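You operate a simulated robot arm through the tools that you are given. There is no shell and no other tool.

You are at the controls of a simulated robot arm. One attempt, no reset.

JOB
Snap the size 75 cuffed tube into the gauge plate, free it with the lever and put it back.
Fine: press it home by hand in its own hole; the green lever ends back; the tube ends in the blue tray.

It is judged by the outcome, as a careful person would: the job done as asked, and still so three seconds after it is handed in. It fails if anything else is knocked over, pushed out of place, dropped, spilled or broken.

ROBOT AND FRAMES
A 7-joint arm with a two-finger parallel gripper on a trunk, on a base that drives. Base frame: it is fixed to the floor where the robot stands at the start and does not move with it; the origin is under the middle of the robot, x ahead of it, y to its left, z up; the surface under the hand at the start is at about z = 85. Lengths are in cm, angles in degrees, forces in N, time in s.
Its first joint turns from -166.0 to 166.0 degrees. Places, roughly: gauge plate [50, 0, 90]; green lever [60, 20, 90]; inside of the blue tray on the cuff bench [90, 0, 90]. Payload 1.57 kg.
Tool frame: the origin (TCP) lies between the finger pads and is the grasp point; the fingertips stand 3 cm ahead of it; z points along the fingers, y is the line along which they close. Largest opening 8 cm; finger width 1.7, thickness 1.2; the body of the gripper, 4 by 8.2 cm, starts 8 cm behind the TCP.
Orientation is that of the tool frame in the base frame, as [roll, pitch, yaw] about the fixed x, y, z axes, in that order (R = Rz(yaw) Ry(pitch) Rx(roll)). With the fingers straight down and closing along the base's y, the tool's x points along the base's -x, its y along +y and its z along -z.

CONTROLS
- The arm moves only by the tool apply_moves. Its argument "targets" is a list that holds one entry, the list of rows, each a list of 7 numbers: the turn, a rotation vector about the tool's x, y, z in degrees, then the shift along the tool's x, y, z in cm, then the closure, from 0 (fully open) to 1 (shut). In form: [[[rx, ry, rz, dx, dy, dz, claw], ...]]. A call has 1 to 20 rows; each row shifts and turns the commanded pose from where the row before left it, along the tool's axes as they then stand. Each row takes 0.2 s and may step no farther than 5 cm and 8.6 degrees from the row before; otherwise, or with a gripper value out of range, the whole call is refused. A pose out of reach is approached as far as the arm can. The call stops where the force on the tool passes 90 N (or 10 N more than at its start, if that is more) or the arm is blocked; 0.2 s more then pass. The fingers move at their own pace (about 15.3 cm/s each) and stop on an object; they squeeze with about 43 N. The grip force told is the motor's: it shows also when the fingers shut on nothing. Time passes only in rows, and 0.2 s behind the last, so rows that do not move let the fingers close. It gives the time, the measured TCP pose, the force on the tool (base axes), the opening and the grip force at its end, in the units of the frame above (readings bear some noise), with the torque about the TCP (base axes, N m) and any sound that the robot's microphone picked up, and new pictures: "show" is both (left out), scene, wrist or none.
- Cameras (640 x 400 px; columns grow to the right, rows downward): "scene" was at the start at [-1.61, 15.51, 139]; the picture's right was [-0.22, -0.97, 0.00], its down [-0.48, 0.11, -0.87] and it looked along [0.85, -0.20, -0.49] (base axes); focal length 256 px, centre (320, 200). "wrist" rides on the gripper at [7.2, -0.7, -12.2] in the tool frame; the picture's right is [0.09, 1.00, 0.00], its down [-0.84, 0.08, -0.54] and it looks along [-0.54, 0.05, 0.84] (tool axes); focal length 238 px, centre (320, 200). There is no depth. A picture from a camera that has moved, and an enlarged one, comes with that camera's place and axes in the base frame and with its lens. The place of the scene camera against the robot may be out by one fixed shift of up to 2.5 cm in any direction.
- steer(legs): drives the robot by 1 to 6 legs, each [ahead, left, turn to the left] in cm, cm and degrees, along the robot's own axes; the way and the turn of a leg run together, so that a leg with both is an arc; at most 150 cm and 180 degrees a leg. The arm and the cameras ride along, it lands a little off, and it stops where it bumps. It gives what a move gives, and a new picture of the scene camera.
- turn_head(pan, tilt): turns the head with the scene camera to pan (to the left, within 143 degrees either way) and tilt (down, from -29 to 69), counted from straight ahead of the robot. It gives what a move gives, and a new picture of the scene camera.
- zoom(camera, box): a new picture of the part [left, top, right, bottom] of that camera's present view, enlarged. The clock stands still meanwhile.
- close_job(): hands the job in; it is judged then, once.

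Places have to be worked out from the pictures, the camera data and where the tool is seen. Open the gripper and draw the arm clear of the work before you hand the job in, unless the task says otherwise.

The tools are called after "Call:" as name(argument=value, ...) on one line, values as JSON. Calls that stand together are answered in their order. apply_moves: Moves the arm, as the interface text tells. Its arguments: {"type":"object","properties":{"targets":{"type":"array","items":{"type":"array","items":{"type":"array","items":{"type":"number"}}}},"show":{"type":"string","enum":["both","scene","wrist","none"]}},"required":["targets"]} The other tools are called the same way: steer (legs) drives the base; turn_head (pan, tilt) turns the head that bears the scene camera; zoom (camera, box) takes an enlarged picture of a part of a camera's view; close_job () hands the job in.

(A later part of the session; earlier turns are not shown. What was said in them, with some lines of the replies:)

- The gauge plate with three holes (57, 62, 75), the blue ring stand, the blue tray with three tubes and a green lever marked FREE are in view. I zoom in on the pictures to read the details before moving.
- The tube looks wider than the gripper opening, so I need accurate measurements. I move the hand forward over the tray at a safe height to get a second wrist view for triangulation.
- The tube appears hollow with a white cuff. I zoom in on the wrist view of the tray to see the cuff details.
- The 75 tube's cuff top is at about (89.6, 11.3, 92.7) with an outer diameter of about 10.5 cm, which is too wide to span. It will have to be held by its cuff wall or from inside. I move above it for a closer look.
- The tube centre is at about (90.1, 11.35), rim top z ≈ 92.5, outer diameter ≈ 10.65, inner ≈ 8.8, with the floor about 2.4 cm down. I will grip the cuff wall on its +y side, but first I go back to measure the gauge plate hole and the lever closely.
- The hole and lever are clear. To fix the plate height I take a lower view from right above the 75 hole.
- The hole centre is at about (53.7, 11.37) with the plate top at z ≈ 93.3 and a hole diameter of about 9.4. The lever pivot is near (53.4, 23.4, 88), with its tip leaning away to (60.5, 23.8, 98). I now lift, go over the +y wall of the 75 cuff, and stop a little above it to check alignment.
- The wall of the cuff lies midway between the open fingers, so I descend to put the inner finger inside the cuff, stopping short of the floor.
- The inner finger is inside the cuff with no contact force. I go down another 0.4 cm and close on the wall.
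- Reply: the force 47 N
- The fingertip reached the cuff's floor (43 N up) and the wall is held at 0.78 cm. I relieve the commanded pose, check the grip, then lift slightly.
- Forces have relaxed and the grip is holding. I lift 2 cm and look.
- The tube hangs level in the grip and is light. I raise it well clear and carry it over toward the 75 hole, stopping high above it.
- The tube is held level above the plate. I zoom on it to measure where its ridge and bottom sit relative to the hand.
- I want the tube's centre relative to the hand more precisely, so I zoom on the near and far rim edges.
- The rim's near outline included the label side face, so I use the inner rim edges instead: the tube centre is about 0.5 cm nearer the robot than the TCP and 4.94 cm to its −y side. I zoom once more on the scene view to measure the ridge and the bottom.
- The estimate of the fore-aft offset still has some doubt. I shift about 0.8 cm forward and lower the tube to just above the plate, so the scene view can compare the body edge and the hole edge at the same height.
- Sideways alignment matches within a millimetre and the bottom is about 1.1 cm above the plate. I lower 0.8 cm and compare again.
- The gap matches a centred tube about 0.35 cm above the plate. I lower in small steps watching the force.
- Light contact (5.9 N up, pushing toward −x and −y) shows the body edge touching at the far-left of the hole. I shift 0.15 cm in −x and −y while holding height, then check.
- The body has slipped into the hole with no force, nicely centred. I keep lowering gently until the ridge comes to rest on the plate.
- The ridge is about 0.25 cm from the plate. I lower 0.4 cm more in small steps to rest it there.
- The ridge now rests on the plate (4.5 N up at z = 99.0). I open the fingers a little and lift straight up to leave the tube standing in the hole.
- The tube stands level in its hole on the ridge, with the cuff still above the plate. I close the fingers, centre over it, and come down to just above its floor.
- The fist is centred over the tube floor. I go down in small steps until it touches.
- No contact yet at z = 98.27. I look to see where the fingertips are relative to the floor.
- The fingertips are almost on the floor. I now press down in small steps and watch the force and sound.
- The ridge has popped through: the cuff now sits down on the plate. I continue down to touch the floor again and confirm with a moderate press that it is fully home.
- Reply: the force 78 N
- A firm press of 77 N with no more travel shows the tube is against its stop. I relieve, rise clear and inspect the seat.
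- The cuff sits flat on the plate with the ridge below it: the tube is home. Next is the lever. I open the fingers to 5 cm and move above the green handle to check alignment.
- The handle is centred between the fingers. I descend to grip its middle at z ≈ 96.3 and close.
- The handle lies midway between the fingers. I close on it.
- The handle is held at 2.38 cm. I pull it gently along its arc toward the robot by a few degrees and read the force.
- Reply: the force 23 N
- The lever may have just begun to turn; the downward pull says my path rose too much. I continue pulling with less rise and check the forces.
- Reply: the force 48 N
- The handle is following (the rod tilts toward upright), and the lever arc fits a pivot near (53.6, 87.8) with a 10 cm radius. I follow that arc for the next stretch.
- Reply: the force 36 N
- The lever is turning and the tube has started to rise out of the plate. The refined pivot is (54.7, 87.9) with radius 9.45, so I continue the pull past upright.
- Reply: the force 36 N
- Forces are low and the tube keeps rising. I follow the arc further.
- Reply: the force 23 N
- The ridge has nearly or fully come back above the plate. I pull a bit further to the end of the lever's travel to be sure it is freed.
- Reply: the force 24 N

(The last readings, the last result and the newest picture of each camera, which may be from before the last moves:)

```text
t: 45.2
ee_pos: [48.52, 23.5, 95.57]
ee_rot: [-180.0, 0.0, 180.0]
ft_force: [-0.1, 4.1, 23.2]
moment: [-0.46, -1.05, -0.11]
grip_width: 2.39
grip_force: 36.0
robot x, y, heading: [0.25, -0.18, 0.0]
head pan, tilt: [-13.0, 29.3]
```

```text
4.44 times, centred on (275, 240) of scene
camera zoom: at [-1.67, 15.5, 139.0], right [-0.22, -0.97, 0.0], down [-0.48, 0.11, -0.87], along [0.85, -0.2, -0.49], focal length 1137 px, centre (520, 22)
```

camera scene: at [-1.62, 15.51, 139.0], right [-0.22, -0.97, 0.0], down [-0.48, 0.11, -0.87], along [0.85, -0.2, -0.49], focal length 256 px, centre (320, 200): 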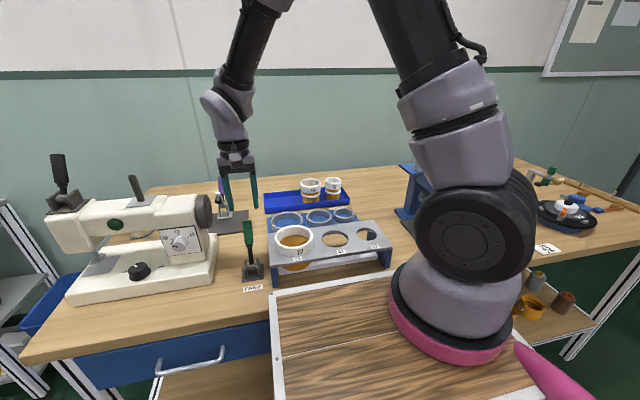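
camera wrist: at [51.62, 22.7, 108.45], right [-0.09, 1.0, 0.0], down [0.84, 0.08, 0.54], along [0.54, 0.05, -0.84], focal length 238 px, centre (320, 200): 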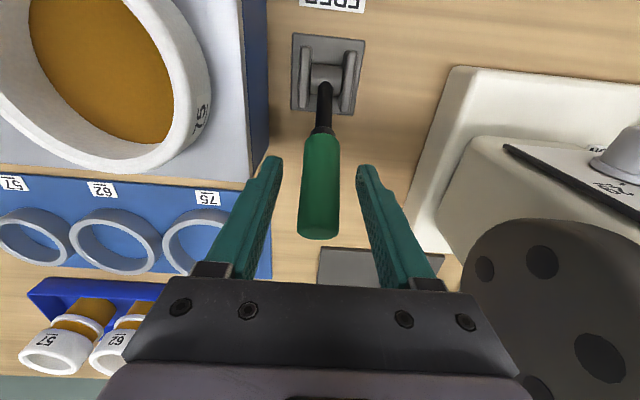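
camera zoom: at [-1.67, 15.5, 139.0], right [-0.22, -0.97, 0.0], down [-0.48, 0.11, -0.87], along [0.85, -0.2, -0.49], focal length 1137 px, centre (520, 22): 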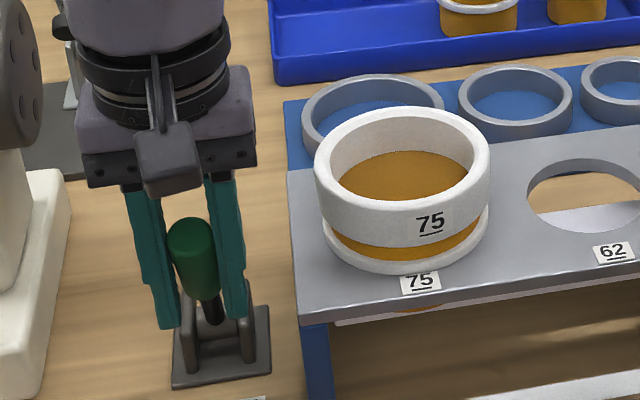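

Call:
apply_moves(targets=[[[0, 0, 0, 0.4, 0, 0.28, 1], [0, 0, 0, 0.35, 0, 0.3, 1], [0, 0, 0, 0, 0, 0, 1]]], show="none")

Call:
zoom(camera="scene", box=[215, 195, 335, 285])

```text
t: 46.0
ee_pos: [47.92, 23.46, 95.13]
ee_rot: [179.8, 0.1, -179.9]
ft_force: [14.0, 8.2, 44.8]
moment: [-0.53, -0.26, -0.37]
grip_width: 2.42
grip_force: 36.4
robot x, y, heading: [0.21, -0.15, -0.0]
head pan, tilt: [-13.0, 29.3]
```

```text
4.44 times, centred on (275, 240) of scene
camera zoom: at [-1.63, 15.51, 139.0], right [-0.22, -0.97, 0.0], down [-0.48, 0.11, -0.87], along [0.85, -0.2, -0.49], focal length 1137 px, centre (520, 22)
```

zoom: 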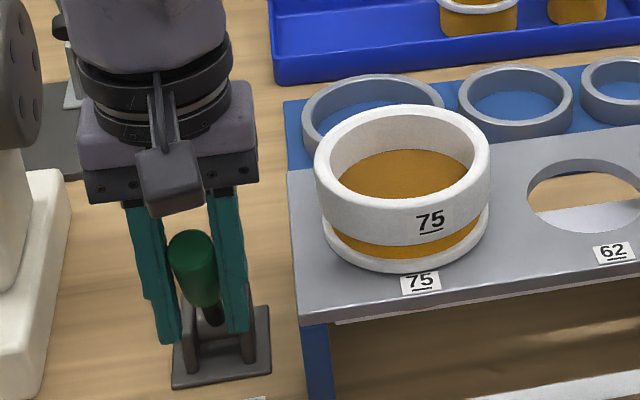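

Call:
zoom(camera="scene", box=[265, 205, 325, 265])

Call:
zoom(camera="wrist", box=[0, 0, 400, 250])

```text
6.67 times, centred on (295, 235) of scene
camera zoom: at [-1.63, 15.51, 139.0], right [-0.22, -0.97, 0.0], down [-0.48, 0.11, -0.87], along [0.85, -0.2, -0.49], focal length 1706 px, centre (487, -33)
```

zoom: 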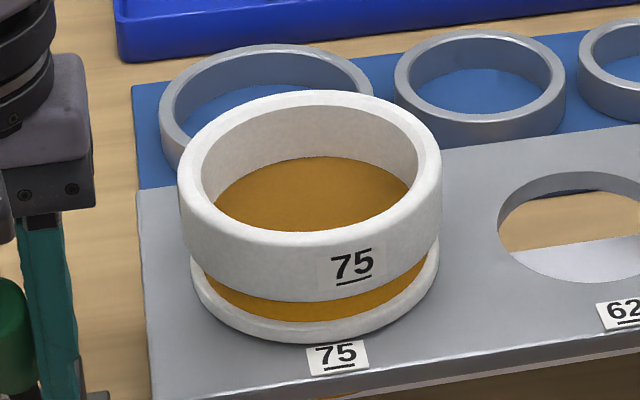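

```text
1.60 times, centred on (200, 125) of wrist
camera zoom: at [40.6, 22.69, 107.2], right [-0.09, 1.0, 0.0], down [0.84, 0.08, 0.54], along [0.54, 0.05, -0.84], focal length 381 px, centre (512, 320)
```

zoom: 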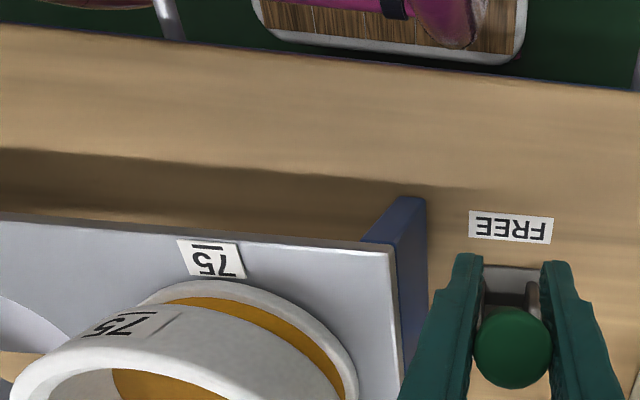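

The tube is up again with its ridge on the plate, so it is freed. I now swing the lever back along the same arc.

Call:
apply_moves(targets=[[[0, 0, 0, -0.35, 0, -0.25, 1], [0, 0, 0, -0.4, 0, -0.25, 1], [0, 0, 0, -0.4, 0, -0.25, 1], [0, 0, 0, -0.45, 0, -0.23, 1], [0, 0, 0, -0.5, 0, -0.22, 1], [0, 0, 0, -0.5, 0, -0.2, 1], [0, 0, 0, 0, 0, 0, 1]]], show="none")

Call:
zoom(camera="scene", box=[215, 195, 335, 285])

```text
t: 47.6
ee_pos: [50.54, 23.4, 96.34]
ee_rot: [180.0, 0.0, -180.0]
ft_force: [-8.4, 19.1, -14.1]
moment: [0.25, 1.1, 0.27]
grip_width: 2.38
grip_force: 36.4
robot x, y, heading: [0.01, -0.37, 0.0]
head pan, tilt: [-13.0, 29.3]
```

```text
4.44 times, centred on (275, 240) of scene
camera zoom: at [-1.61, 15.6, 138.99], right [-0.22, -0.97, 0.0], down [-0.48, 0.11, -0.87], along [0.85, -0.2, -0.49], focal length 1137 px, centre (520, 22)
```

zoom: 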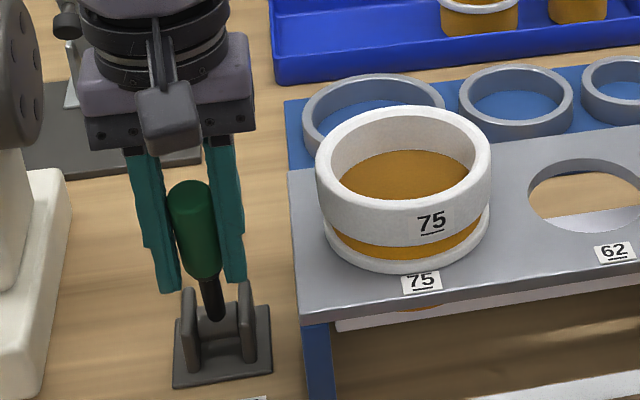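

The lever is coming back with small forces and the tube stays put. I continue the return.

Call:
apply_moves(targets=[[[0, 0, 0, -0.5, 0.1, -0.15, 1], [0, 0, 0, -0.5, 0, -0.15, 1], [0, 0, 0, -0.5, 0, -0.12, 1], [0, 0, 0, -0.5, 0, -0.1, 1], [0, 0, 0, -0.5, 0, -0.08, 1], [0, 0, 0, -0.5, 0, -0.05, 1], [0, 0, 0, 0, 0, 0, 1]]], show="none")

```text
t: 49.2
ee_pos: [53.38, 23.42, 97.0]
ee_rot: [-179.9, -0.1, 179.9]
ft_force: [-13.2, -16.5, -19.0]
moment: [1.34, 1.32, 0.16]
grip_width: 2.36
grip_force: 36.3
robot x, y, heading: [-0.12, -0.1, -0.0]
head pan, tilt: [-13.0, 29.3]
```

Call:
apply_moves(targets=[[[0, 0, 0, -0.5, -0.05, 0.08, 1], [0, 0, 0, -0.5, 0, 0.02, 1], [0, 0, 0, -0.5, 0, 0.0, 1], [0, 0, 0, -0.5, 0, 0.05, 1], [0, 0, 0, -0.5, 0, 0.08, 1], [0, 0, 0, 0, 0, 0, 1]]], show="none")

Call:
zoom(camera="scene", box=[195, 160, 345, 300])

```text
t: 50.6
ee_pos: [55.86, 23.5, 96.94]
ee_rot: [-180.0, 0.0, 179.9]
ft_force: [-16.4, -9.8, -11.3]
moment: [1.16, 1.16, -0.02]
grip_width: 2.37
grip_force: 35.9
robot x, y, heading: [-0.16, -0.09, -0.2]
head pan, tilt: [-13.0, 29.3]
```

```text
2.86 times, centred on (270, 230) of scene
camera zoom: at [-1.64, 15.49, 139.0], right [-0.22, -0.97, 0.0], down [-0.48, 0.11, -0.87], along [0.85, -0.2, -0.49], focal length 731 px, centre (463, 114)
```

zoom: 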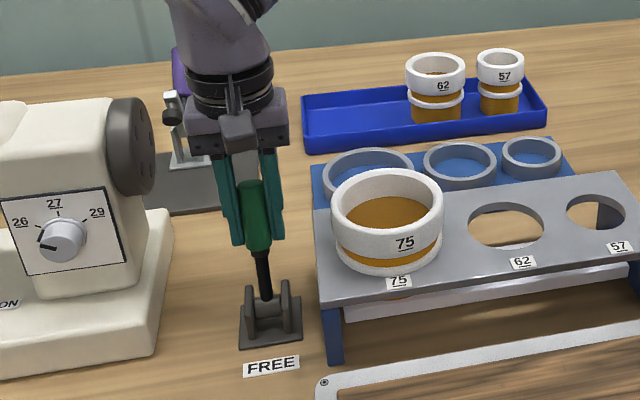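

Call:
apply_moves(targets=[[[0, 0, 0, -0.5, 0, 0.13, 1], [0, 0, 0, -0.5, 0, 0.16, 1], [0, 0, 0, -0.5, 0, 0.18, 1], [0, 0, 0, -0.5, 0, 0.2, 1], [0, 0, 0, -0.4, 0, 0.18, 1], [0, 0, 0, 0, 0, 0, 1]]], show="none")

Call:
zoom(camera="scene", box=[195, 160, 345, 300])

```text
t: 52.0
ee_pos: [58.3, 23.41, 96.01]
ee_rot: [180.0, 0.1, 180.0]
ft_force: [-3.1, -6.7, 15.7]
moment: [-1.03, 0.93, 0.25]
grip_width: 2.35
grip_force: 36.3
robot x, y, heading: [0.09, 0.02, -0.2]
head pan, tilt: [-13.0, 29.3]
```

```text
2.86 times, centred on (270, 230) of scene
camera zoom: at [-1.65, 15.48, 139.0], right [-0.22, -0.97, 0.0], down [-0.48, 0.11, -0.87], along [0.85, -0.2, -0.49], focal length 731 px, centre (463, 114)
```

zoom: 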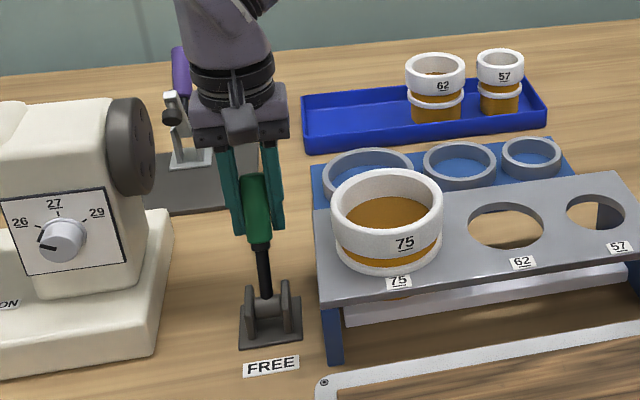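

The lever is nearly at its starting position. I push gently a little further to find its stop.

Call:
apply_moves(targets=[[[0, 0, 0, -0.3, 0.03, 0.12, 1], [0, 0, 0, -0.3, 0, 0.17, 1], [0, 0, 0, 0, 0, 0, 1]]], show="none")

Call:
zoom(camera="scene", box=[195, 160, 315, 300])

```text
t: 52.8
ee_pos: [58.83, 23.4, 95.81]
ee_rot: [-180.0, 0.1, -180.0]
ft_force: [0.0, -9.4, 18.0]
moment: [-0.86, 1.02, 0.34]
grip_width: 2.37
grip_force: 35.8
robot x, y, heading: [0.11, 0.09, -0.0]
head pan, tilt: [-13.0, 29.3]
```

```text
2.86 times, centred on (255, 230) of scene
camera zoom: at [-1.65, 15.46, 139.0], right [-0.22, -0.97, 0.0], down [-0.48, 0.11, -0.87], along [0.85, -0.2, -0.49], focal length 731 px, centre (506, 114)
```

zoom: 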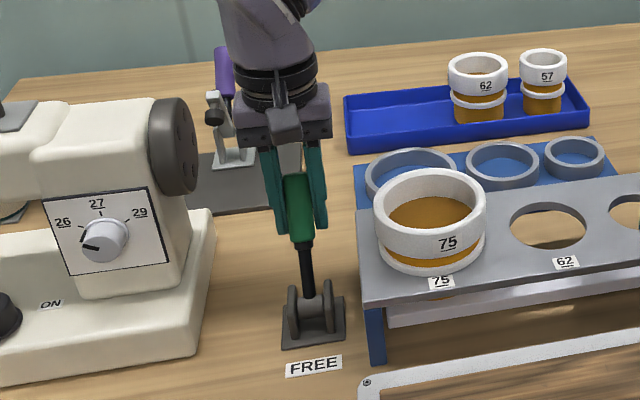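

Call:
apply_moves(targets=[[[0, 0, 0, -0.25, 0.03, 0.1, 1], [0, 0, 0, -0.25, 0, 0.15, 1], [0, 0, 0, 0, 0, 0, 1]]], show="none")

Call:
zoom(camera="wrist", box=[200, 0, 440, 200])

Call:
zoom(camera="scene", box=[195, 160, 315, 300])

```text
t: 53.6
ee_pos: [59.35, 23.39, 95.51]
ee_rot: [179.9, 0.0, -180.0]
ft_force: [-0.9, -14.6, 15.8]
moment: [-0.67, 1.04, 0.18]
grip_width: 2.39
grip_force: 35.5
robot x, y, heading: [-0.03, -0.14, 0.1]
head pan, tilt: [-13.0, 29.3]
```

```text
2.00 times, centred on (320, 100) of wrist
camera zoom: at [52.08, 22.72, 107.61], right [-0.09, 1.0, 0.0], down [0.84, 0.08, 0.54], along [0.54, 0.05, -0.84], focal length 477 px, centre (320, 400)
```

zoom: 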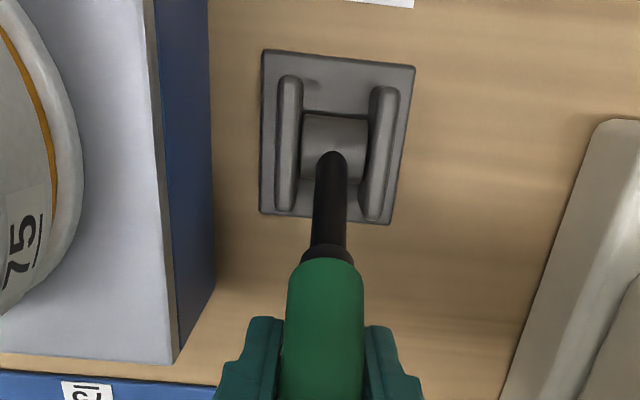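

```text
2.86 times, centred on (255, 230) of scene
camera zoom: at [-1.66, 15.44, 139.01], right [-0.22, -0.97, 0.0], down [-0.48, 0.11, -0.87], along [0.85, -0.2, -0.49], focal length 731 px, centre (506, 114)
```

zoom: 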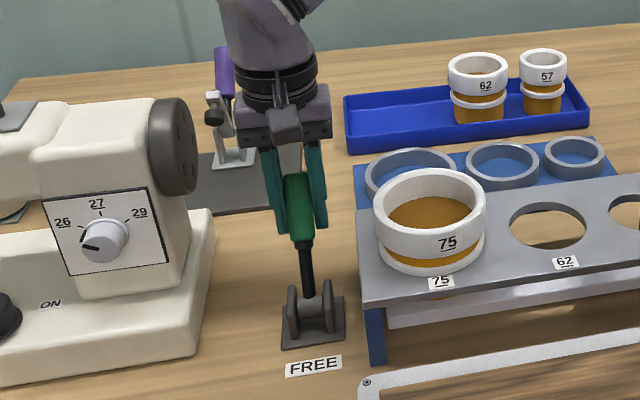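

No firm stop is felt and the scene view cannot tell the lever's angle well. I release, rise to the same pose from which I viewed the lever before (58.83, 23.48, 106.0), and compare.

Call:
apply_moves(targets=[[[0, 0, 0, 0, 0, 0, 0.6], [0, 0, 0, 0, 0, 0, 0.375], [0, 0, 0, 0, 0, -2.5, 0.375], [0, 0, 0, 0.25, 0, -4, 0.375], [0, 0, 0, 0.28, 0.05, -4, 0.375], [0, 0, 0, 0, 0, 0, 0.375]]], show="wrist")

Call:
zoom(camera="wrist", box=[200, 40, 440, 240])

```text
t: 55.0
ee_pos: [58.89, 23.78, 105.86]
ee_rot: [-180.0, 0.0, 180.0]
ft_force: [0.1, 0.0, -0.3]
moment: [-0.01, 0.0, 0.03]
grip_width: 4.99
grip_force: 0.0
robot x, y, heading: [0.18, 0.23, -0.3]
head pan, tilt: [-13.0, 29.3]
camera wrist: at [51.59, 23.0, 118.05], right [-0.09, 1.0, 0.0], down [0.84, 0.08, 0.54], along [0.54, 0.05, -0.84], focal length 238 px, centre (320, 200)
```

wrist: 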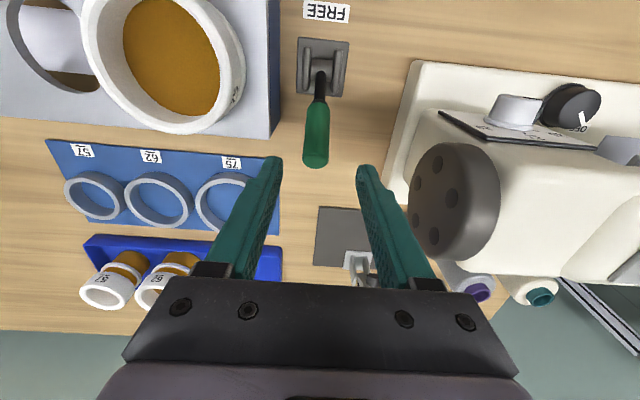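

```text
2.00 times, centred on (320, 140) of wrist
camera zoom: at [51.59, 23.0, 118.05], right [-0.09, 1.0, 0.0], down [0.84, 0.08, 0.54], along [0.54, 0.05, -0.84], focal length 477 px, centre (320, 320)
```

zoom: 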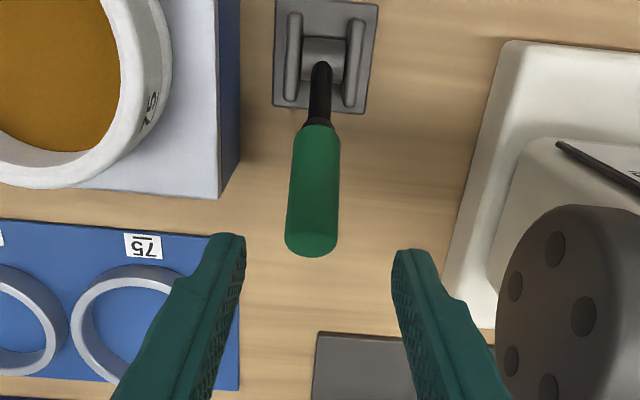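

The lever looks the same as at the start to within half a degree, so it is back. Next I move over the +y wall of the freed tube's cuff, with the fingers opened to 4 cm, and look.

Call:
apply_moves(targets=[[[0, 0, 0, 1.2, -2, 0, 0.45], [0, 0, 0, 1.2, -2, 0, 0.5], [0, 0, 0, 1.2, -2, 0, 0.5], [0, 0, 0, 1.1, -1.5, 0, 0.5], [0, 0, 0, 0, 0, 0, 0.5]]], show="both")

Call:
zoom(camera="wrist", box=[130, 0, 370, 200])

Call:
zoom(camera="scene", box=[265, 205, 325, 265])

```text
t: 56.2
ee_pos: [54.07, 16.21, 105.81]
ee_rot: [-179.9, -0.1, -179.9]
ft_force: [-0.4, 0.5, -1.1]
moment: [-0.03, 0.0, 0.03]
grip_width: 4.01
grip_force: 0.1
robot x, y, heading: [-0.15, -0.08, 0.1]
head pan, tilt: [-13.0, 29.3]
camera scene: at [-1.61, 15.52, 139.0], right [-0.22, -0.97, 0.0], down [-0.48, 0.11, -0.87], along [0.85, -0.2, -0.49], focal length 256 px, centre (320, 200)
camera wrist: at [46.93, 15.41, 118.06], right [-0.09, 1.0, 0.0], down [0.84, 0.08, 0.54], along [0.54, 0.05, -0.84], focal length 238 px, centre (320, 200)
```

scene: 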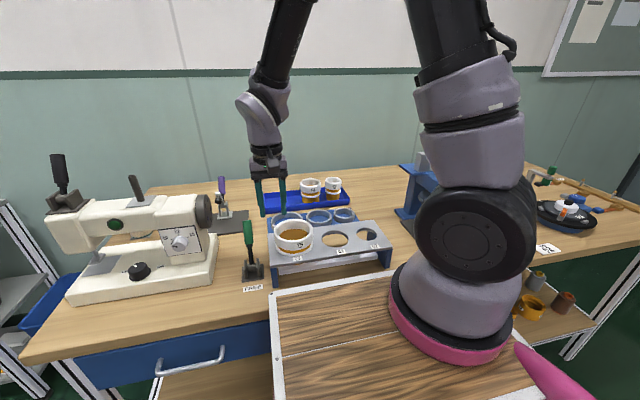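
wrist: 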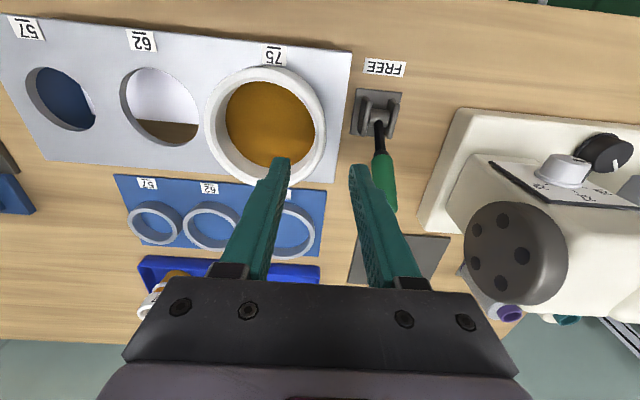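

```text
2.00 times, centred on (250, 100) of wrist
camera zoom: at [46.93, 15.41, 118.06], right [-0.09, 1.0, 0.0], down [0.84, 0.08, 0.54], along [0.54, 0.05, -0.84], focal length 477 px, centre (460, 400)
```

zoom: 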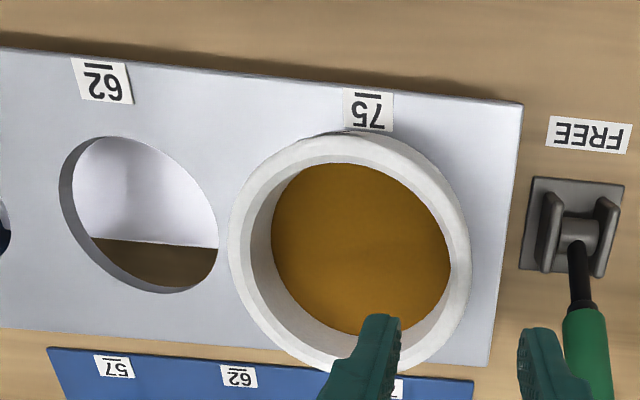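

```text
6.67 times, centred on (295, 235) of scene
camera zoom: at [-1.61, 15.52, 139.0], right [-0.22, -0.97, 0.0], down [-0.48, 0.11, -0.87], along [0.85, -0.2, -0.49], focal length 1706 px, centre (487, -33)
```

zoom: 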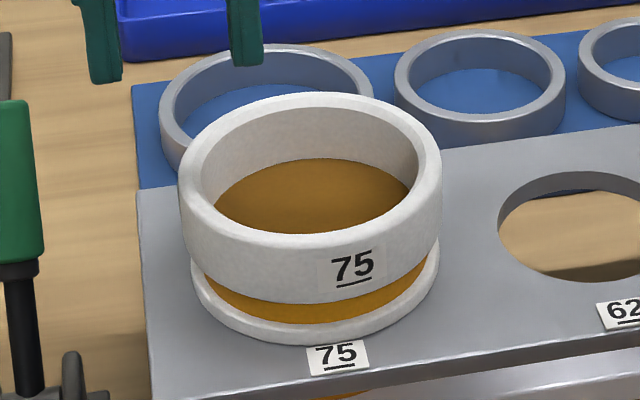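

The tube stands level in the hole with its centre at about (53.3, 11.4). I shift slightly and descend over the +y wall to the same grip height as before, stopping to check before closing.

Call:
apply_moves(targets=[[[0, 0, 0, 0.4, -0.1, 2, 0.5], [0, 0, 0, 0, 0, 2, 0.5], [0, 0, 0, 0, 0, 1.5, 0.5], [0, 0, 0, 0, 0, 1.0, 0.5], [0, 0, 0, 0, 0, 0, 0.5]]], show="wrist")

Call:
zoom(camera="scene", box=[255, 195, 345, 255])

Call:
zoom(camera="wrist", box=[160, 50, 400, 250])

```text
t: 57.4
ee_pos: [53.82, 15.95, 99.38]
ee_rot: [-180.0, 0.0, -179.9]
ft_force: [-0.1, -1.0, -0.6]
moment: [0.03, 0.02, 0.01]
grip_width: 4.01
grip_force: 0.0
robot x, y, heading: [0.15, -0.28, -0.1]
head pan, tilt: [-13.0, 29.3]
camera wrist: at [46.53, 15.18, 111.53], right [-0.09, 1.0, 0.0], down [0.84, 0.08, 0.54], along [0.54, 0.05, -0.84], focal length 238 px, centre (320, 200)
```

wrist: 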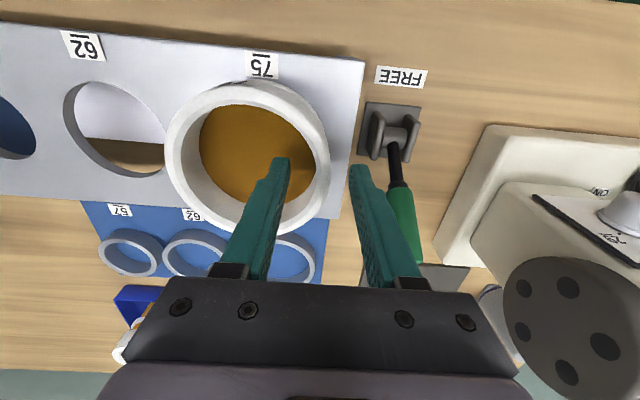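

```text
6.67 times, centred on (300, 225) of scene
camera zoom: at [-1.62, 15.51, 139.0], right [-0.22, -0.97, 0.0], down [-0.48, 0.11, -0.87], along [0.85, -0.2, -0.49], focal length 1706 px, centre (453, 33)
```

zoom: 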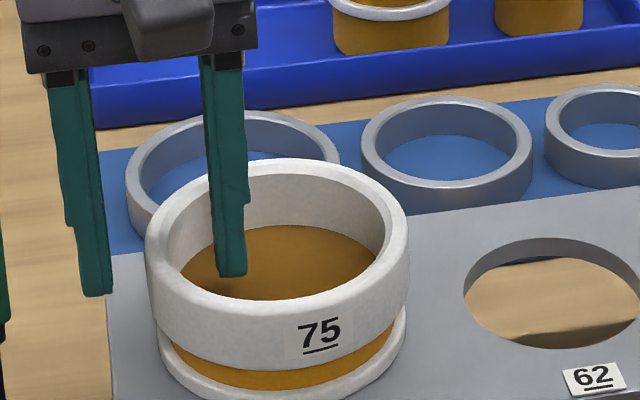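

```text
2.00 times, centred on (280, 150) of wrist
camera zoom: at [46.53, 15.18, 111.53], right [-0.09, 1.0, 0.0], down [0.84, 0.08, 0.54], along [0.54, 0.05, -0.84], focal length 477 px, centre (400, 300)
```

zoom: 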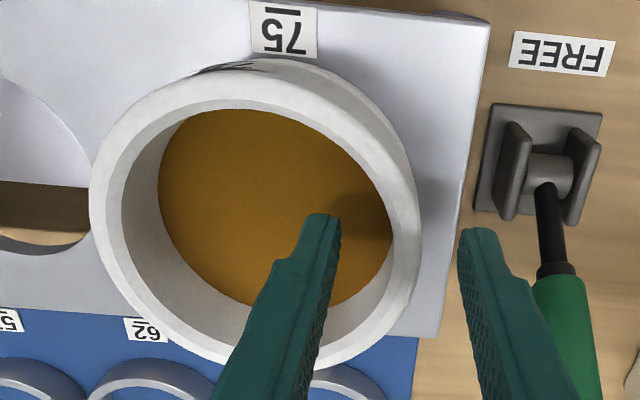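

The wall is centred between the fingers. I lower 0.2 cm and close on it.

Call:
apply_moves(targets=[[[0, 0, 0, 0, 0.08, 0.2, 0.5], [0, 0, 0, 0, 0, 0, 0.7], [0, 0, 0, 0, 0, 0, 0.85], [0, 0, 0, 0, 0, 0, 1], [0, 0, 0, 0, 0, 0, 1]]], show="none")

```text
t: 58.6
ee_pos: [53.77, 15.97, 99.11]
ee_rot: [179.9, 0.0, 180.0]
ft_force: [-0.1, 0.1, -0.6]
moment: [0.03, -0.03, 0.04]
grip_width: 0.85
grip_force: 27.2
robot x, y, heading: [-0.1, -0.13, 0.3]
head pan, tilt: [-13.0, 29.3]
```

Gripped cleanly at 0.85 cm with no stray force. I lift slowly and check that the tube comes along.

Call:
apply_moves(targets=[[[0, 0, 0, 0, 0, -0.5, 1], [0, 0, 0, 0, 0, -0.7, 1], [0, 0, 0, 0, 0, -0.8, 1], [0, 0, 0, 0, 0, 0, 1]]], show="none")

Call:
zoom(camera="scene", box=[255, 195, 345, 255])

```text
t: 59.6
ee_pos: [53.68, 16.15, 101.17]
ee_rot: [-179.9, 0.0, -180.0]
ft_force: [0.1, -0.8, -0.6]
moment: [0.04, -0.01, -0.04]
grip_width: 0.82
grip_force: 27.1
robot x, y, heading: [-0.1, -0.04, 0.0]
head pan, tilt: [-13.0, 29.3]
```

```text
6.67 times, centred on (300, 225) of scene
camera zoom: at [-1.61, 15.51, 139.0], right [-0.22, -0.97, 0.0], down [-0.48, 0.11, -0.87], along [0.85, -0.2, -0.49], focal length 1706 px, centre (453, 33)
```

zoom: 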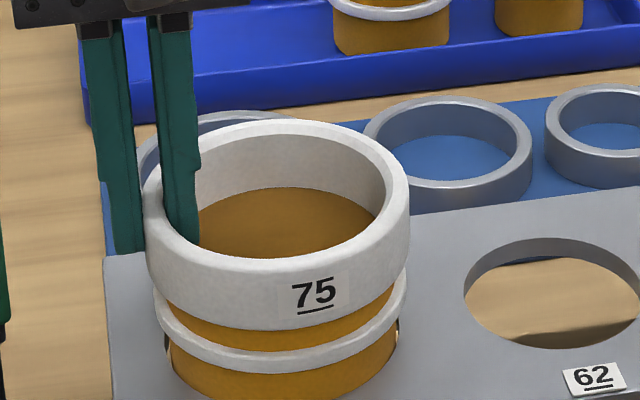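

The tube is lifting out level. I raise it clear and carry it back above its place in the blue tray.

Call:
apply_moves(targets=[[[0, 0, 0, 0, 0, -2, 1], [0, 0, 0, 0, 0, -3, 1], [0, 0, 0, -1.5, 0, -2, 1], [0, 0, 0, -3, 0, 0, 1], [0, 0, 0, -3.5, 0, 0, 1], [0, 0, 0, -3.5, 0, 0, 1], [0, 0, 0, -3.5, 0, 0, 1], [0, 0, 0, -3.5, 0, 0, 1], [0, 0, 0, -3.5, 0, 0, 1], [0, 0, 0, -3.5, 0, 0, 1], [0, 0, 0, -3.5, 0, 0, 1], [0, 0, 0, -3.5, 0, 0, 1], [0, 0, 0, -2.5, 0.15, 0, 1], [0, 0, 0, -1.3, 0, 0, 1], [0, 0, 0, 0, 0, 0, 1]]], show="both")

Call:
zoom(camera="scene", box=[240, 130, 360, 215])

Call:
zoom(camera="wrist", box=[100, 0, 420, 250])

```text
t: 62.8
ee_pos: [89.97, 16.32, 108.18]
ee_rot: [-180.0, 0.1, 179.9]
ft_force: [0.1, 0.1, -1.9]
moment: [0.06, -0.01, -0.02]
grip_width: 0.85
grip_force: 26.8
robot x, y, heading: [-0.35, 0.06, -0.2]
head pan, tilt: [-13.0, 29.3]
camera scene: at [-1.61, 15.51, 139.0], right [-0.22, -0.97, 0.0], down [-0.48, 0.11, -0.87], along [0.85, -0.2, -0.49], focal length 256 px, centre (320, 200)
camera wrist: at [82.74, 15.57, 120.37], right [-0.09, 1.0, 0.0], down [0.84, 0.08, 0.54], along [0.54, 0.05, -0.84], focal length 238 px, centre (320, 200)
```

scene: 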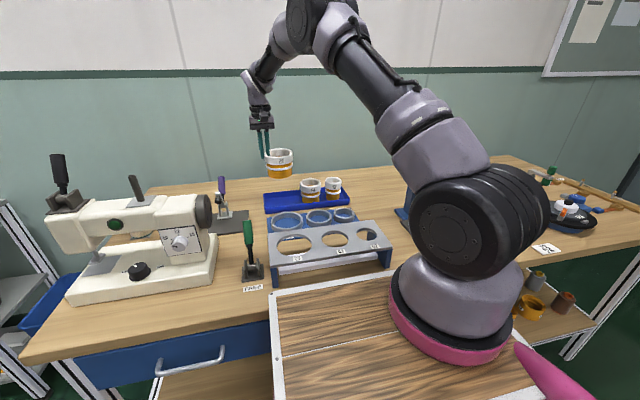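
wrist: 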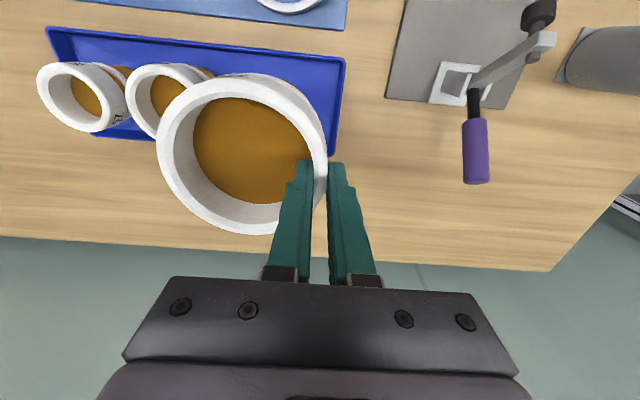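

```text
4.71 times, centred on (300, 172) of scene
camera zoom: at [-1.61, 15.51, 139.0], right [-0.22, -0.97, 0.0], down [-0.48, 0.11, -0.87], along [0.85, -0.2, -0.49], focal length 1204 px, centre (414, 329)
```

zoom: 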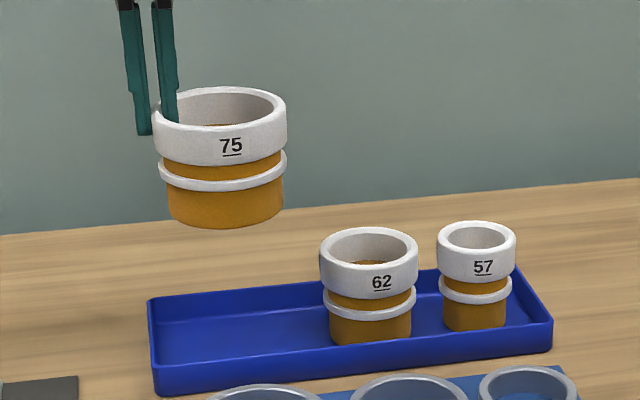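

```text
1.60 times, centred on (260, 125) of wrist
camera zoom: at [82.74, 15.57, 120.37], right [-0.09, 1.0, 0.0], down [0.84, 0.08, 0.54], along [0.54, 0.05, -0.84], focal length 381 px, centre (416, 320)
```

zoom: 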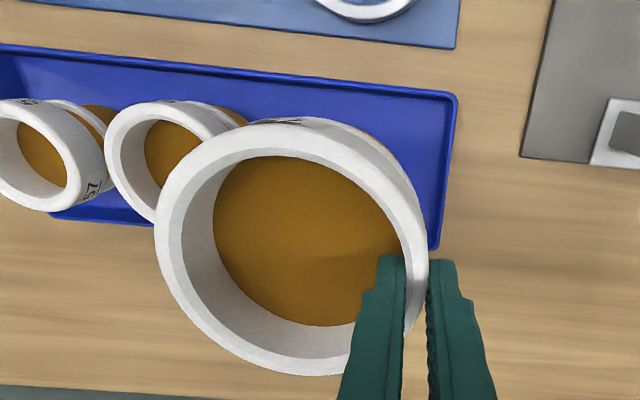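

The tube is level above its empty place in the tray. I lower it most of the way and check clearances.

Call:
apply_moves(targets=[[[0, 0, 0, 0, 0, 3, 1], [0, 0, 0, 0, 0, 3, 1], [0, 0, 0, 0, 0, 2.5, 1], [0, 0, 0, 0, 0, 2, 1], [0, 0, 0, 0, 0, 1, 1], [0, 0, 0, 0, 0, 0, 1]]], show="wrist")

Call:
zoom(camera="scene", box=[250, 150, 350, 215])

```text
t: 64.2
ee_pos: [90.17, 16.31, 96.6]
ee_rot: [-179.9, -0.1, 179.9]
ft_force: [-0.2, -1.1, -0.9]
moment: [0.08, -0.04, 0.06]
grip_width: 0.82
grip_force: 27.2
robot x, y, heading: [0.33, 0.0, 0.1]
head pan, tilt: [-13.0, 29.3]
camera wrist: at [82.95, 15.58, 108.8], right [-0.09, 1.0, 0.0], down [0.84, 0.08, 0.54], along [0.54, 0.05, -0.84], focal length 238 px, centre (320, 200)
```

wrist: 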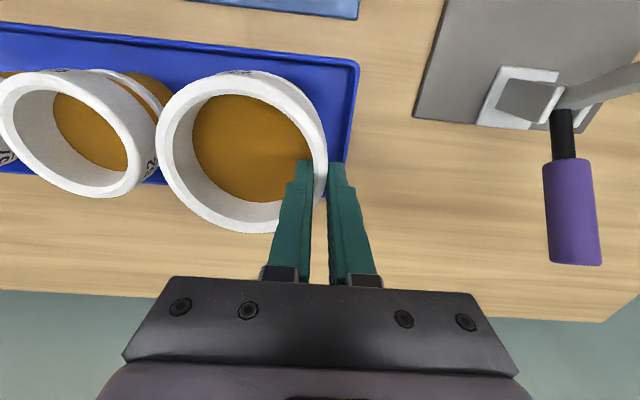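

```text
6.15 times, centred on (300, 182) of scene
camera zoom: at [-1.61, 15.51, 139.0], right [-0.22, -0.97, 0.0], down [-0.48, 0.11, -0.87], along [0.85, -0.2, -0.49], focal length 1575 px, centre (443, 308)
```

zoom: 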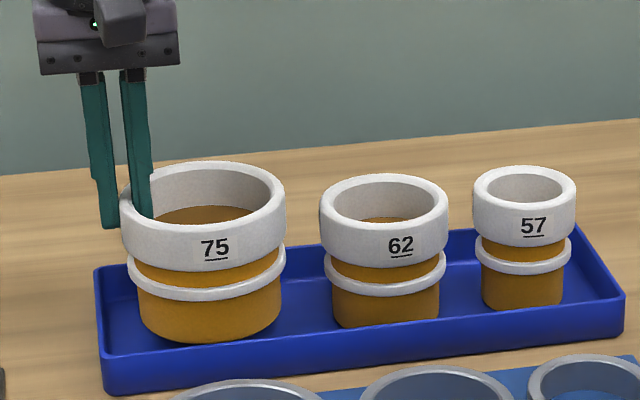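

Clear on all sides. I lower the rest of the way gently until the tube touches the tray floor.

Call:
apply_moves(targets=[[[0, 0, 0, 0, 0, 1.0, 1], [0, 0, 0, 0, 0, 0.8, 1], [0, 0, 0, 0, 0, 0.4, 1], [0, 0, 0, 0, 0, 0.2, 1], [0, 0, 0, 0, 0, 0, 1]]], show="none")

```text
t: 65.4
ee_pos: [90.08, 16.24, 94.65]
ee_rot: [179.9, 0.4, 180.0]
ft_force: [0.4, 2.6, 33.7]
moment: [-0.06, 0.18, 0.03]
grip_width: 0.86
grip_force: 28.0
robot x, y, heading: [0.04, 0.31, -0.0]
head pan, tilt: [-13.0, 29.3]
```

Contact came at z = 94.65, about 0.6 cm higher than expected and centred near the grip. I look before doing anything else.

Call:
zoom(camera="scene", box=[250, 150, 350, 215])

Call:
zoom(camera="wrist", box=[120, 20, 400, 220])

```text
6.15 times, centred on (300, 182) of scene
camera zoom: at [-1.74, 15.5, 139.0], right [-0.22, -0.97, 0.0], down [-0.48, 0.11, -0.87], along [0.85, -0.2, -0.49], focal length 1575 px, centre (443, 308)
```

zoom: 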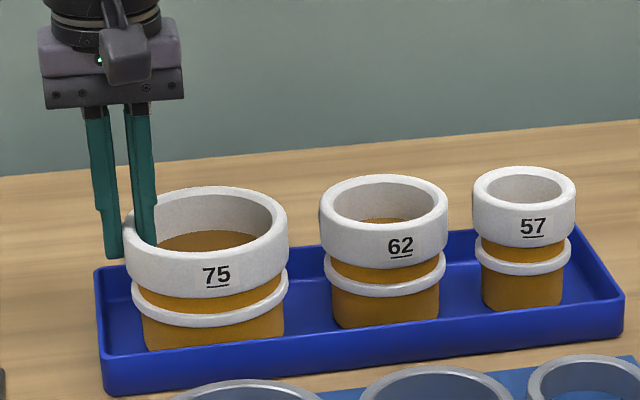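

```text
2.00 times, centred on (260, 120) of wrist
camera zoom: at [82.8, 15.51, 106.72], right [-0.09, 1.0, 0.0], down [0.83, 0.08, 0.55], along [0.54, 0.05, -0.84], focal length 477 px, centre (440, 360)
```

zoom: 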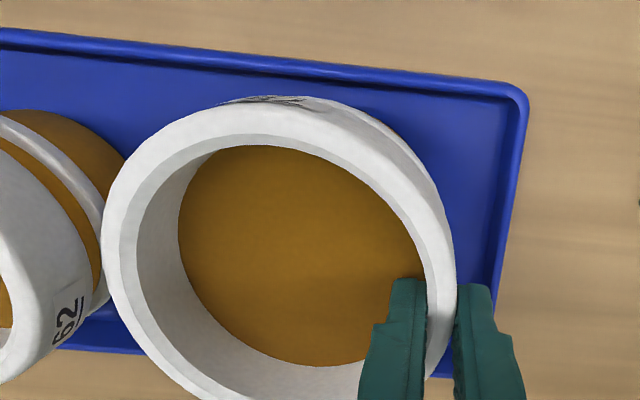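

By pixel comparison the tube stands exactly at its original height and place; it had only slipped slightly in the first grip. I relieve the pressure, open the fingers a little and lift straight out.

Call:
apply_moves(targets=[[[0, 0, 0, 0, 0, -0.2, 1], [0, 0, 0, 0, 0, -0.15, 1], [0, 0, 0, 0, 0, 0, 1]]], show="none")

```text
t: 66.2
ee_pos: [89.92, 16.23, 94.66]
ee_rot: [-179.9, -0.2, 180.0]
ft_force: [2.6, 1.8, 8.6]
moment: [0.12, -0.38, 0.05]
grip_width: 0.8
grip_force: 27.0
robot x, y, heading: [0.17, 0.34, 0.1]
head pan, tilt: [-13.0, 29.3]
```

Call:
apply_moves(targets=[[[0, 0, 0, 0, 0, -0.05, 0.85], [0, 0, 0, 0, 0, 0, 0.72], [0, 0, 0, 0, 0, 0, 0.65], [0, 0, 0, 0, 0, 0, 0.65]]], show="wrist")

Call:
zoom(camera="scene", box=[250, 150, 350, 215])

```text
t: 67.2
ee_pos: [90.01, 16.2, 94.6]
ee_rot: [-180.0, 0.0, -180.0]
ft_force: [0.0, 0.5, 0.5]
moment: [0.04, -0.02, 0.0]
grip_width: 2.8
grip_force: 0.1
robot x, y, heading: [0.14, 0.32, 0.0]
head pan, tilt: [-13.0, 29.3]
camera wrist: at [82.77, 15.42, 106.87], right [-0.09, 1.0, 0.0], down [0.84, 0.08, 0.54], along [0.54, 0.05, -0.84], focal length 238 px, centre (320, 200)
```

wrist: 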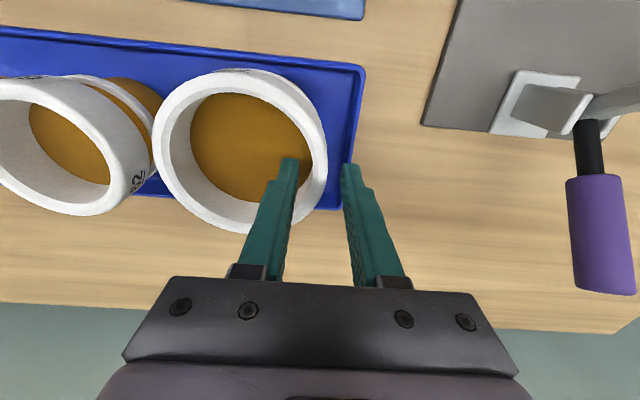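

```text
6.15 times, centred on (300, 182) of scene
camera zoom: at [-1.61, 15.51, 139.0], right [-0.22, -0.97, 0.0], down [-0.48, 0.11, -0.87], along [0.85, -0.2, -0.49], focal length 1575 px, centre (443, 308)
```

zoom: 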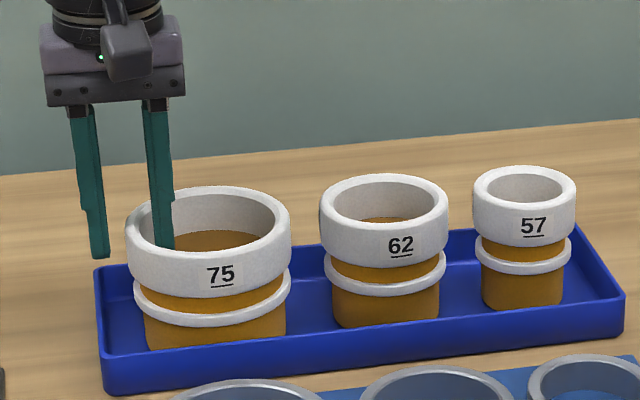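

The tube stands free and level in the tray, and both fingers are clear of its wall. I rise straight up, then draw the arm back clear of the work.

Call:
apply_moves(targets=[[[0, 0, 0, 0, 0, -2, 0.65], [0, 0, 0, 0, 0, -3, 0.65], [0, 0, 0, 0, 0, -4, 0.65], [0, 0, 0, 0, 0, -4, 0.5], [0, 0, 0, 1, 0, -4.5, 0.3], [0, 0, 0, 3, 0, -4.5, 0], [0, 0, 0, 4.5, 0, -1.5, 0], [0, 0, 0, 4.5, 0, 0, 0], [0, 0, 0, 4.5, 0, 0, 0], [0, 0, 0, 4.5, 0, 0, 0], [0, 0, 0, 0, 0, 0, 0]]], show="both")

Call:
zoom(camera="scene", box=[195, 150, 415, 300])

Call:
zoom(camera="scene", box=[250, 150, 350, 215])

```text
refused: row 6 steps farther than a row can; nothing moved
```

```text
2.67 times, centred on (305, 225) of scene
camera zoom: at [-1.61, 15.51, 139.0], right [-0.22, -0.97, 0.0], down [-0.48, 0.11, -0.87], along [0.85, -0.2, -0.49], focal length 682 px, centre (360, 133)
```

zoom: 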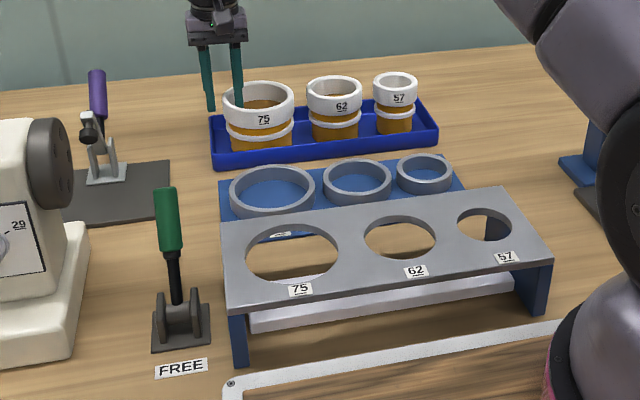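

```text
6.15 times, centred on (300, 182) of scene
camera zoom: at [-1.61, 15.51, 139.0], right [-0.22, -0.97, 0.0], down [-0.48, 0.11, -0.87], along [0.85, -0.2, -0.49], focal length 1575 px, centre (443, 308)
```

zoom: 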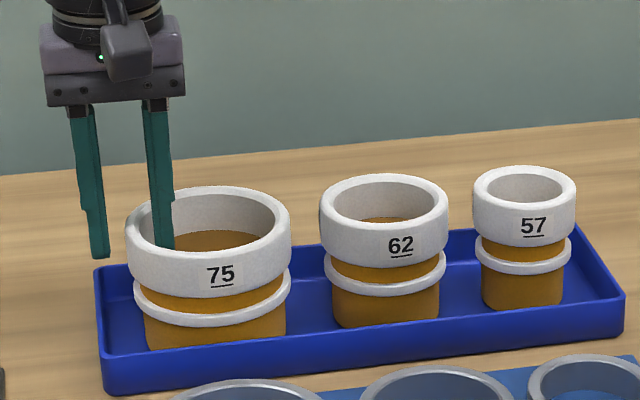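

The call was refused because one row was too long, and nothing moved. I repeat the withdrawal with shorter rows.

Call:
apply_moves(targets=[[[0, 0, 0, 0, 0, -2, 0.65], [0, 0, 0, 0, 0, -3, 0.65], [0, 0, 0, 0, 0, -4, 0.65], [0, 0, 0, 0, 0, -4, 0.5], [0, 0, 0, 1, 0, -4, 0.3], [0, 0, 0, 3, 0, -3, 0], [0, 0, 0, 4, 0, -2, 0], [0, 0, 0, 4.5, 0, 0, 0], [0, 0, 0, 4.5, 0, 0, 0], [0, 0, 0, 4.5, 0, 0, 0], [0, 0, 0, 0, 0, 0, 0]]], show="both")

Call:
zoom(camera="scene", box=[195, 150, 415, 300])

Call:
zoom(camera="scene", box=[250, 150, 350, 215])

```text
t: 69.6
ee_pos: [68.62, 16.31, 116.52]
ee_rot: [-180.0, 0.0, -179.9]
ft_force: [1.0, 0.1, -0.2]
moment: [0.02, -0.02, 0.02]
grip_width: 7.96
grip_force: 0.0
robot x, y, heading: [0.11, 0.05, -0.1]
head pan, tilt: [-13.0, 29.3]
camera scene: at [-1.6, 15.51, 139.0], right [-0.22, -0.97, 0.0], down [-0.48, 0.11, -0.87], along [0.85, -0.2, -0.49], focal length 256 px, centre (320, 200)
camera wrist: at [61.22, 15.61, 128.71], right [-0.09, 1.0, 0.0], down [0.84, 0.08, 0.54], along [0.54, 0.05, -0.84], focal length 238 px, centre (320, 200)
```

scene: 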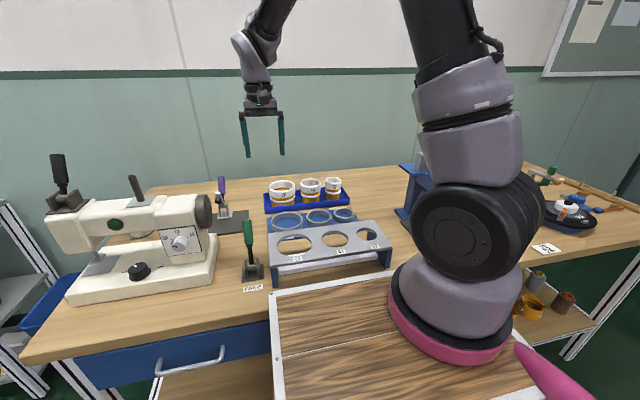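
wrist: 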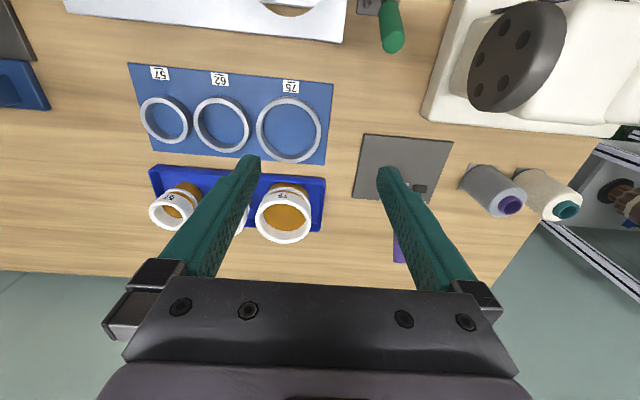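

```text
2.67 times, centred on (305, 225) of scene
camera zoom: at [-1.6, 15.51, 139.0], right [-0.22, -0.97, 0.0], down [-0.48, 0.11, -0.87], along [0.85, -0.2, -0.49], focal length 682 px, centre (360, 133)
```

zoom: 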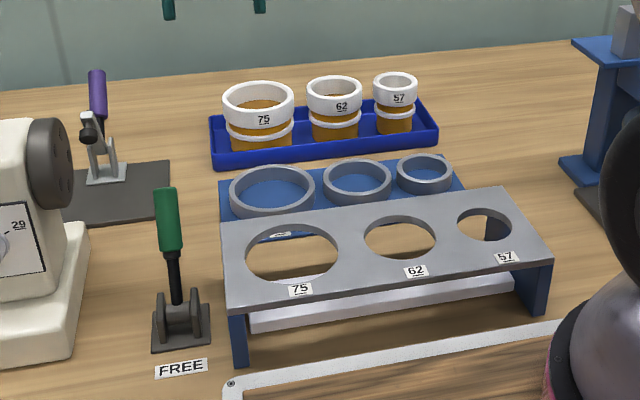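

```text
6.15 times, centred on (300, 182) of scene
camera zoom: at [-1.6, 15.51, 139.0], right [-0.22, -0.97, 0.0], down [-0.48, 0.11, -0.87], along [0.85, -0.2, -0.49], focal length 1575 px, centre (443, 308)
```

zoom: 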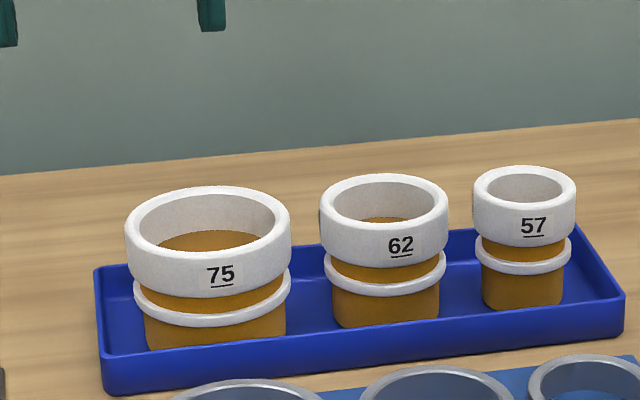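

The 75 tube is back in the blue tray. The lever, ejector bar, plate and other tubes match the starting picture, and the gripper is open and well clear. I hand the job in.

Call:
close_job()

```text
The job is handed in.
```

I finished the job and handed it in; the verdict isn't known yet.

- **Snapping in:** I pressed the size 75 tube into its own hole with closed fingers. Its ridge went through and the cuff sat flat on the plate. A 77 N check press moved it no further. The microphone picked up no click.
- **Freeing:** I pulled the green lever toward the robot until it met strong resistance. That raised the tube until its ridge was back above the plate.
- **Lever back:** I swung the lever back the way it came. It looks within about half a degree of where it started, though I felt no firm stop there. The ejector bar is back in its starting position.
- **Tube back:** The tube stands level in the blue tray in its original spot, within a couple of millimetres. It is turned slightly about its own axis.

In the final pictures the other two tubes, the tray and the plate look the same as at the start. I left the gripper open and clear of the work.
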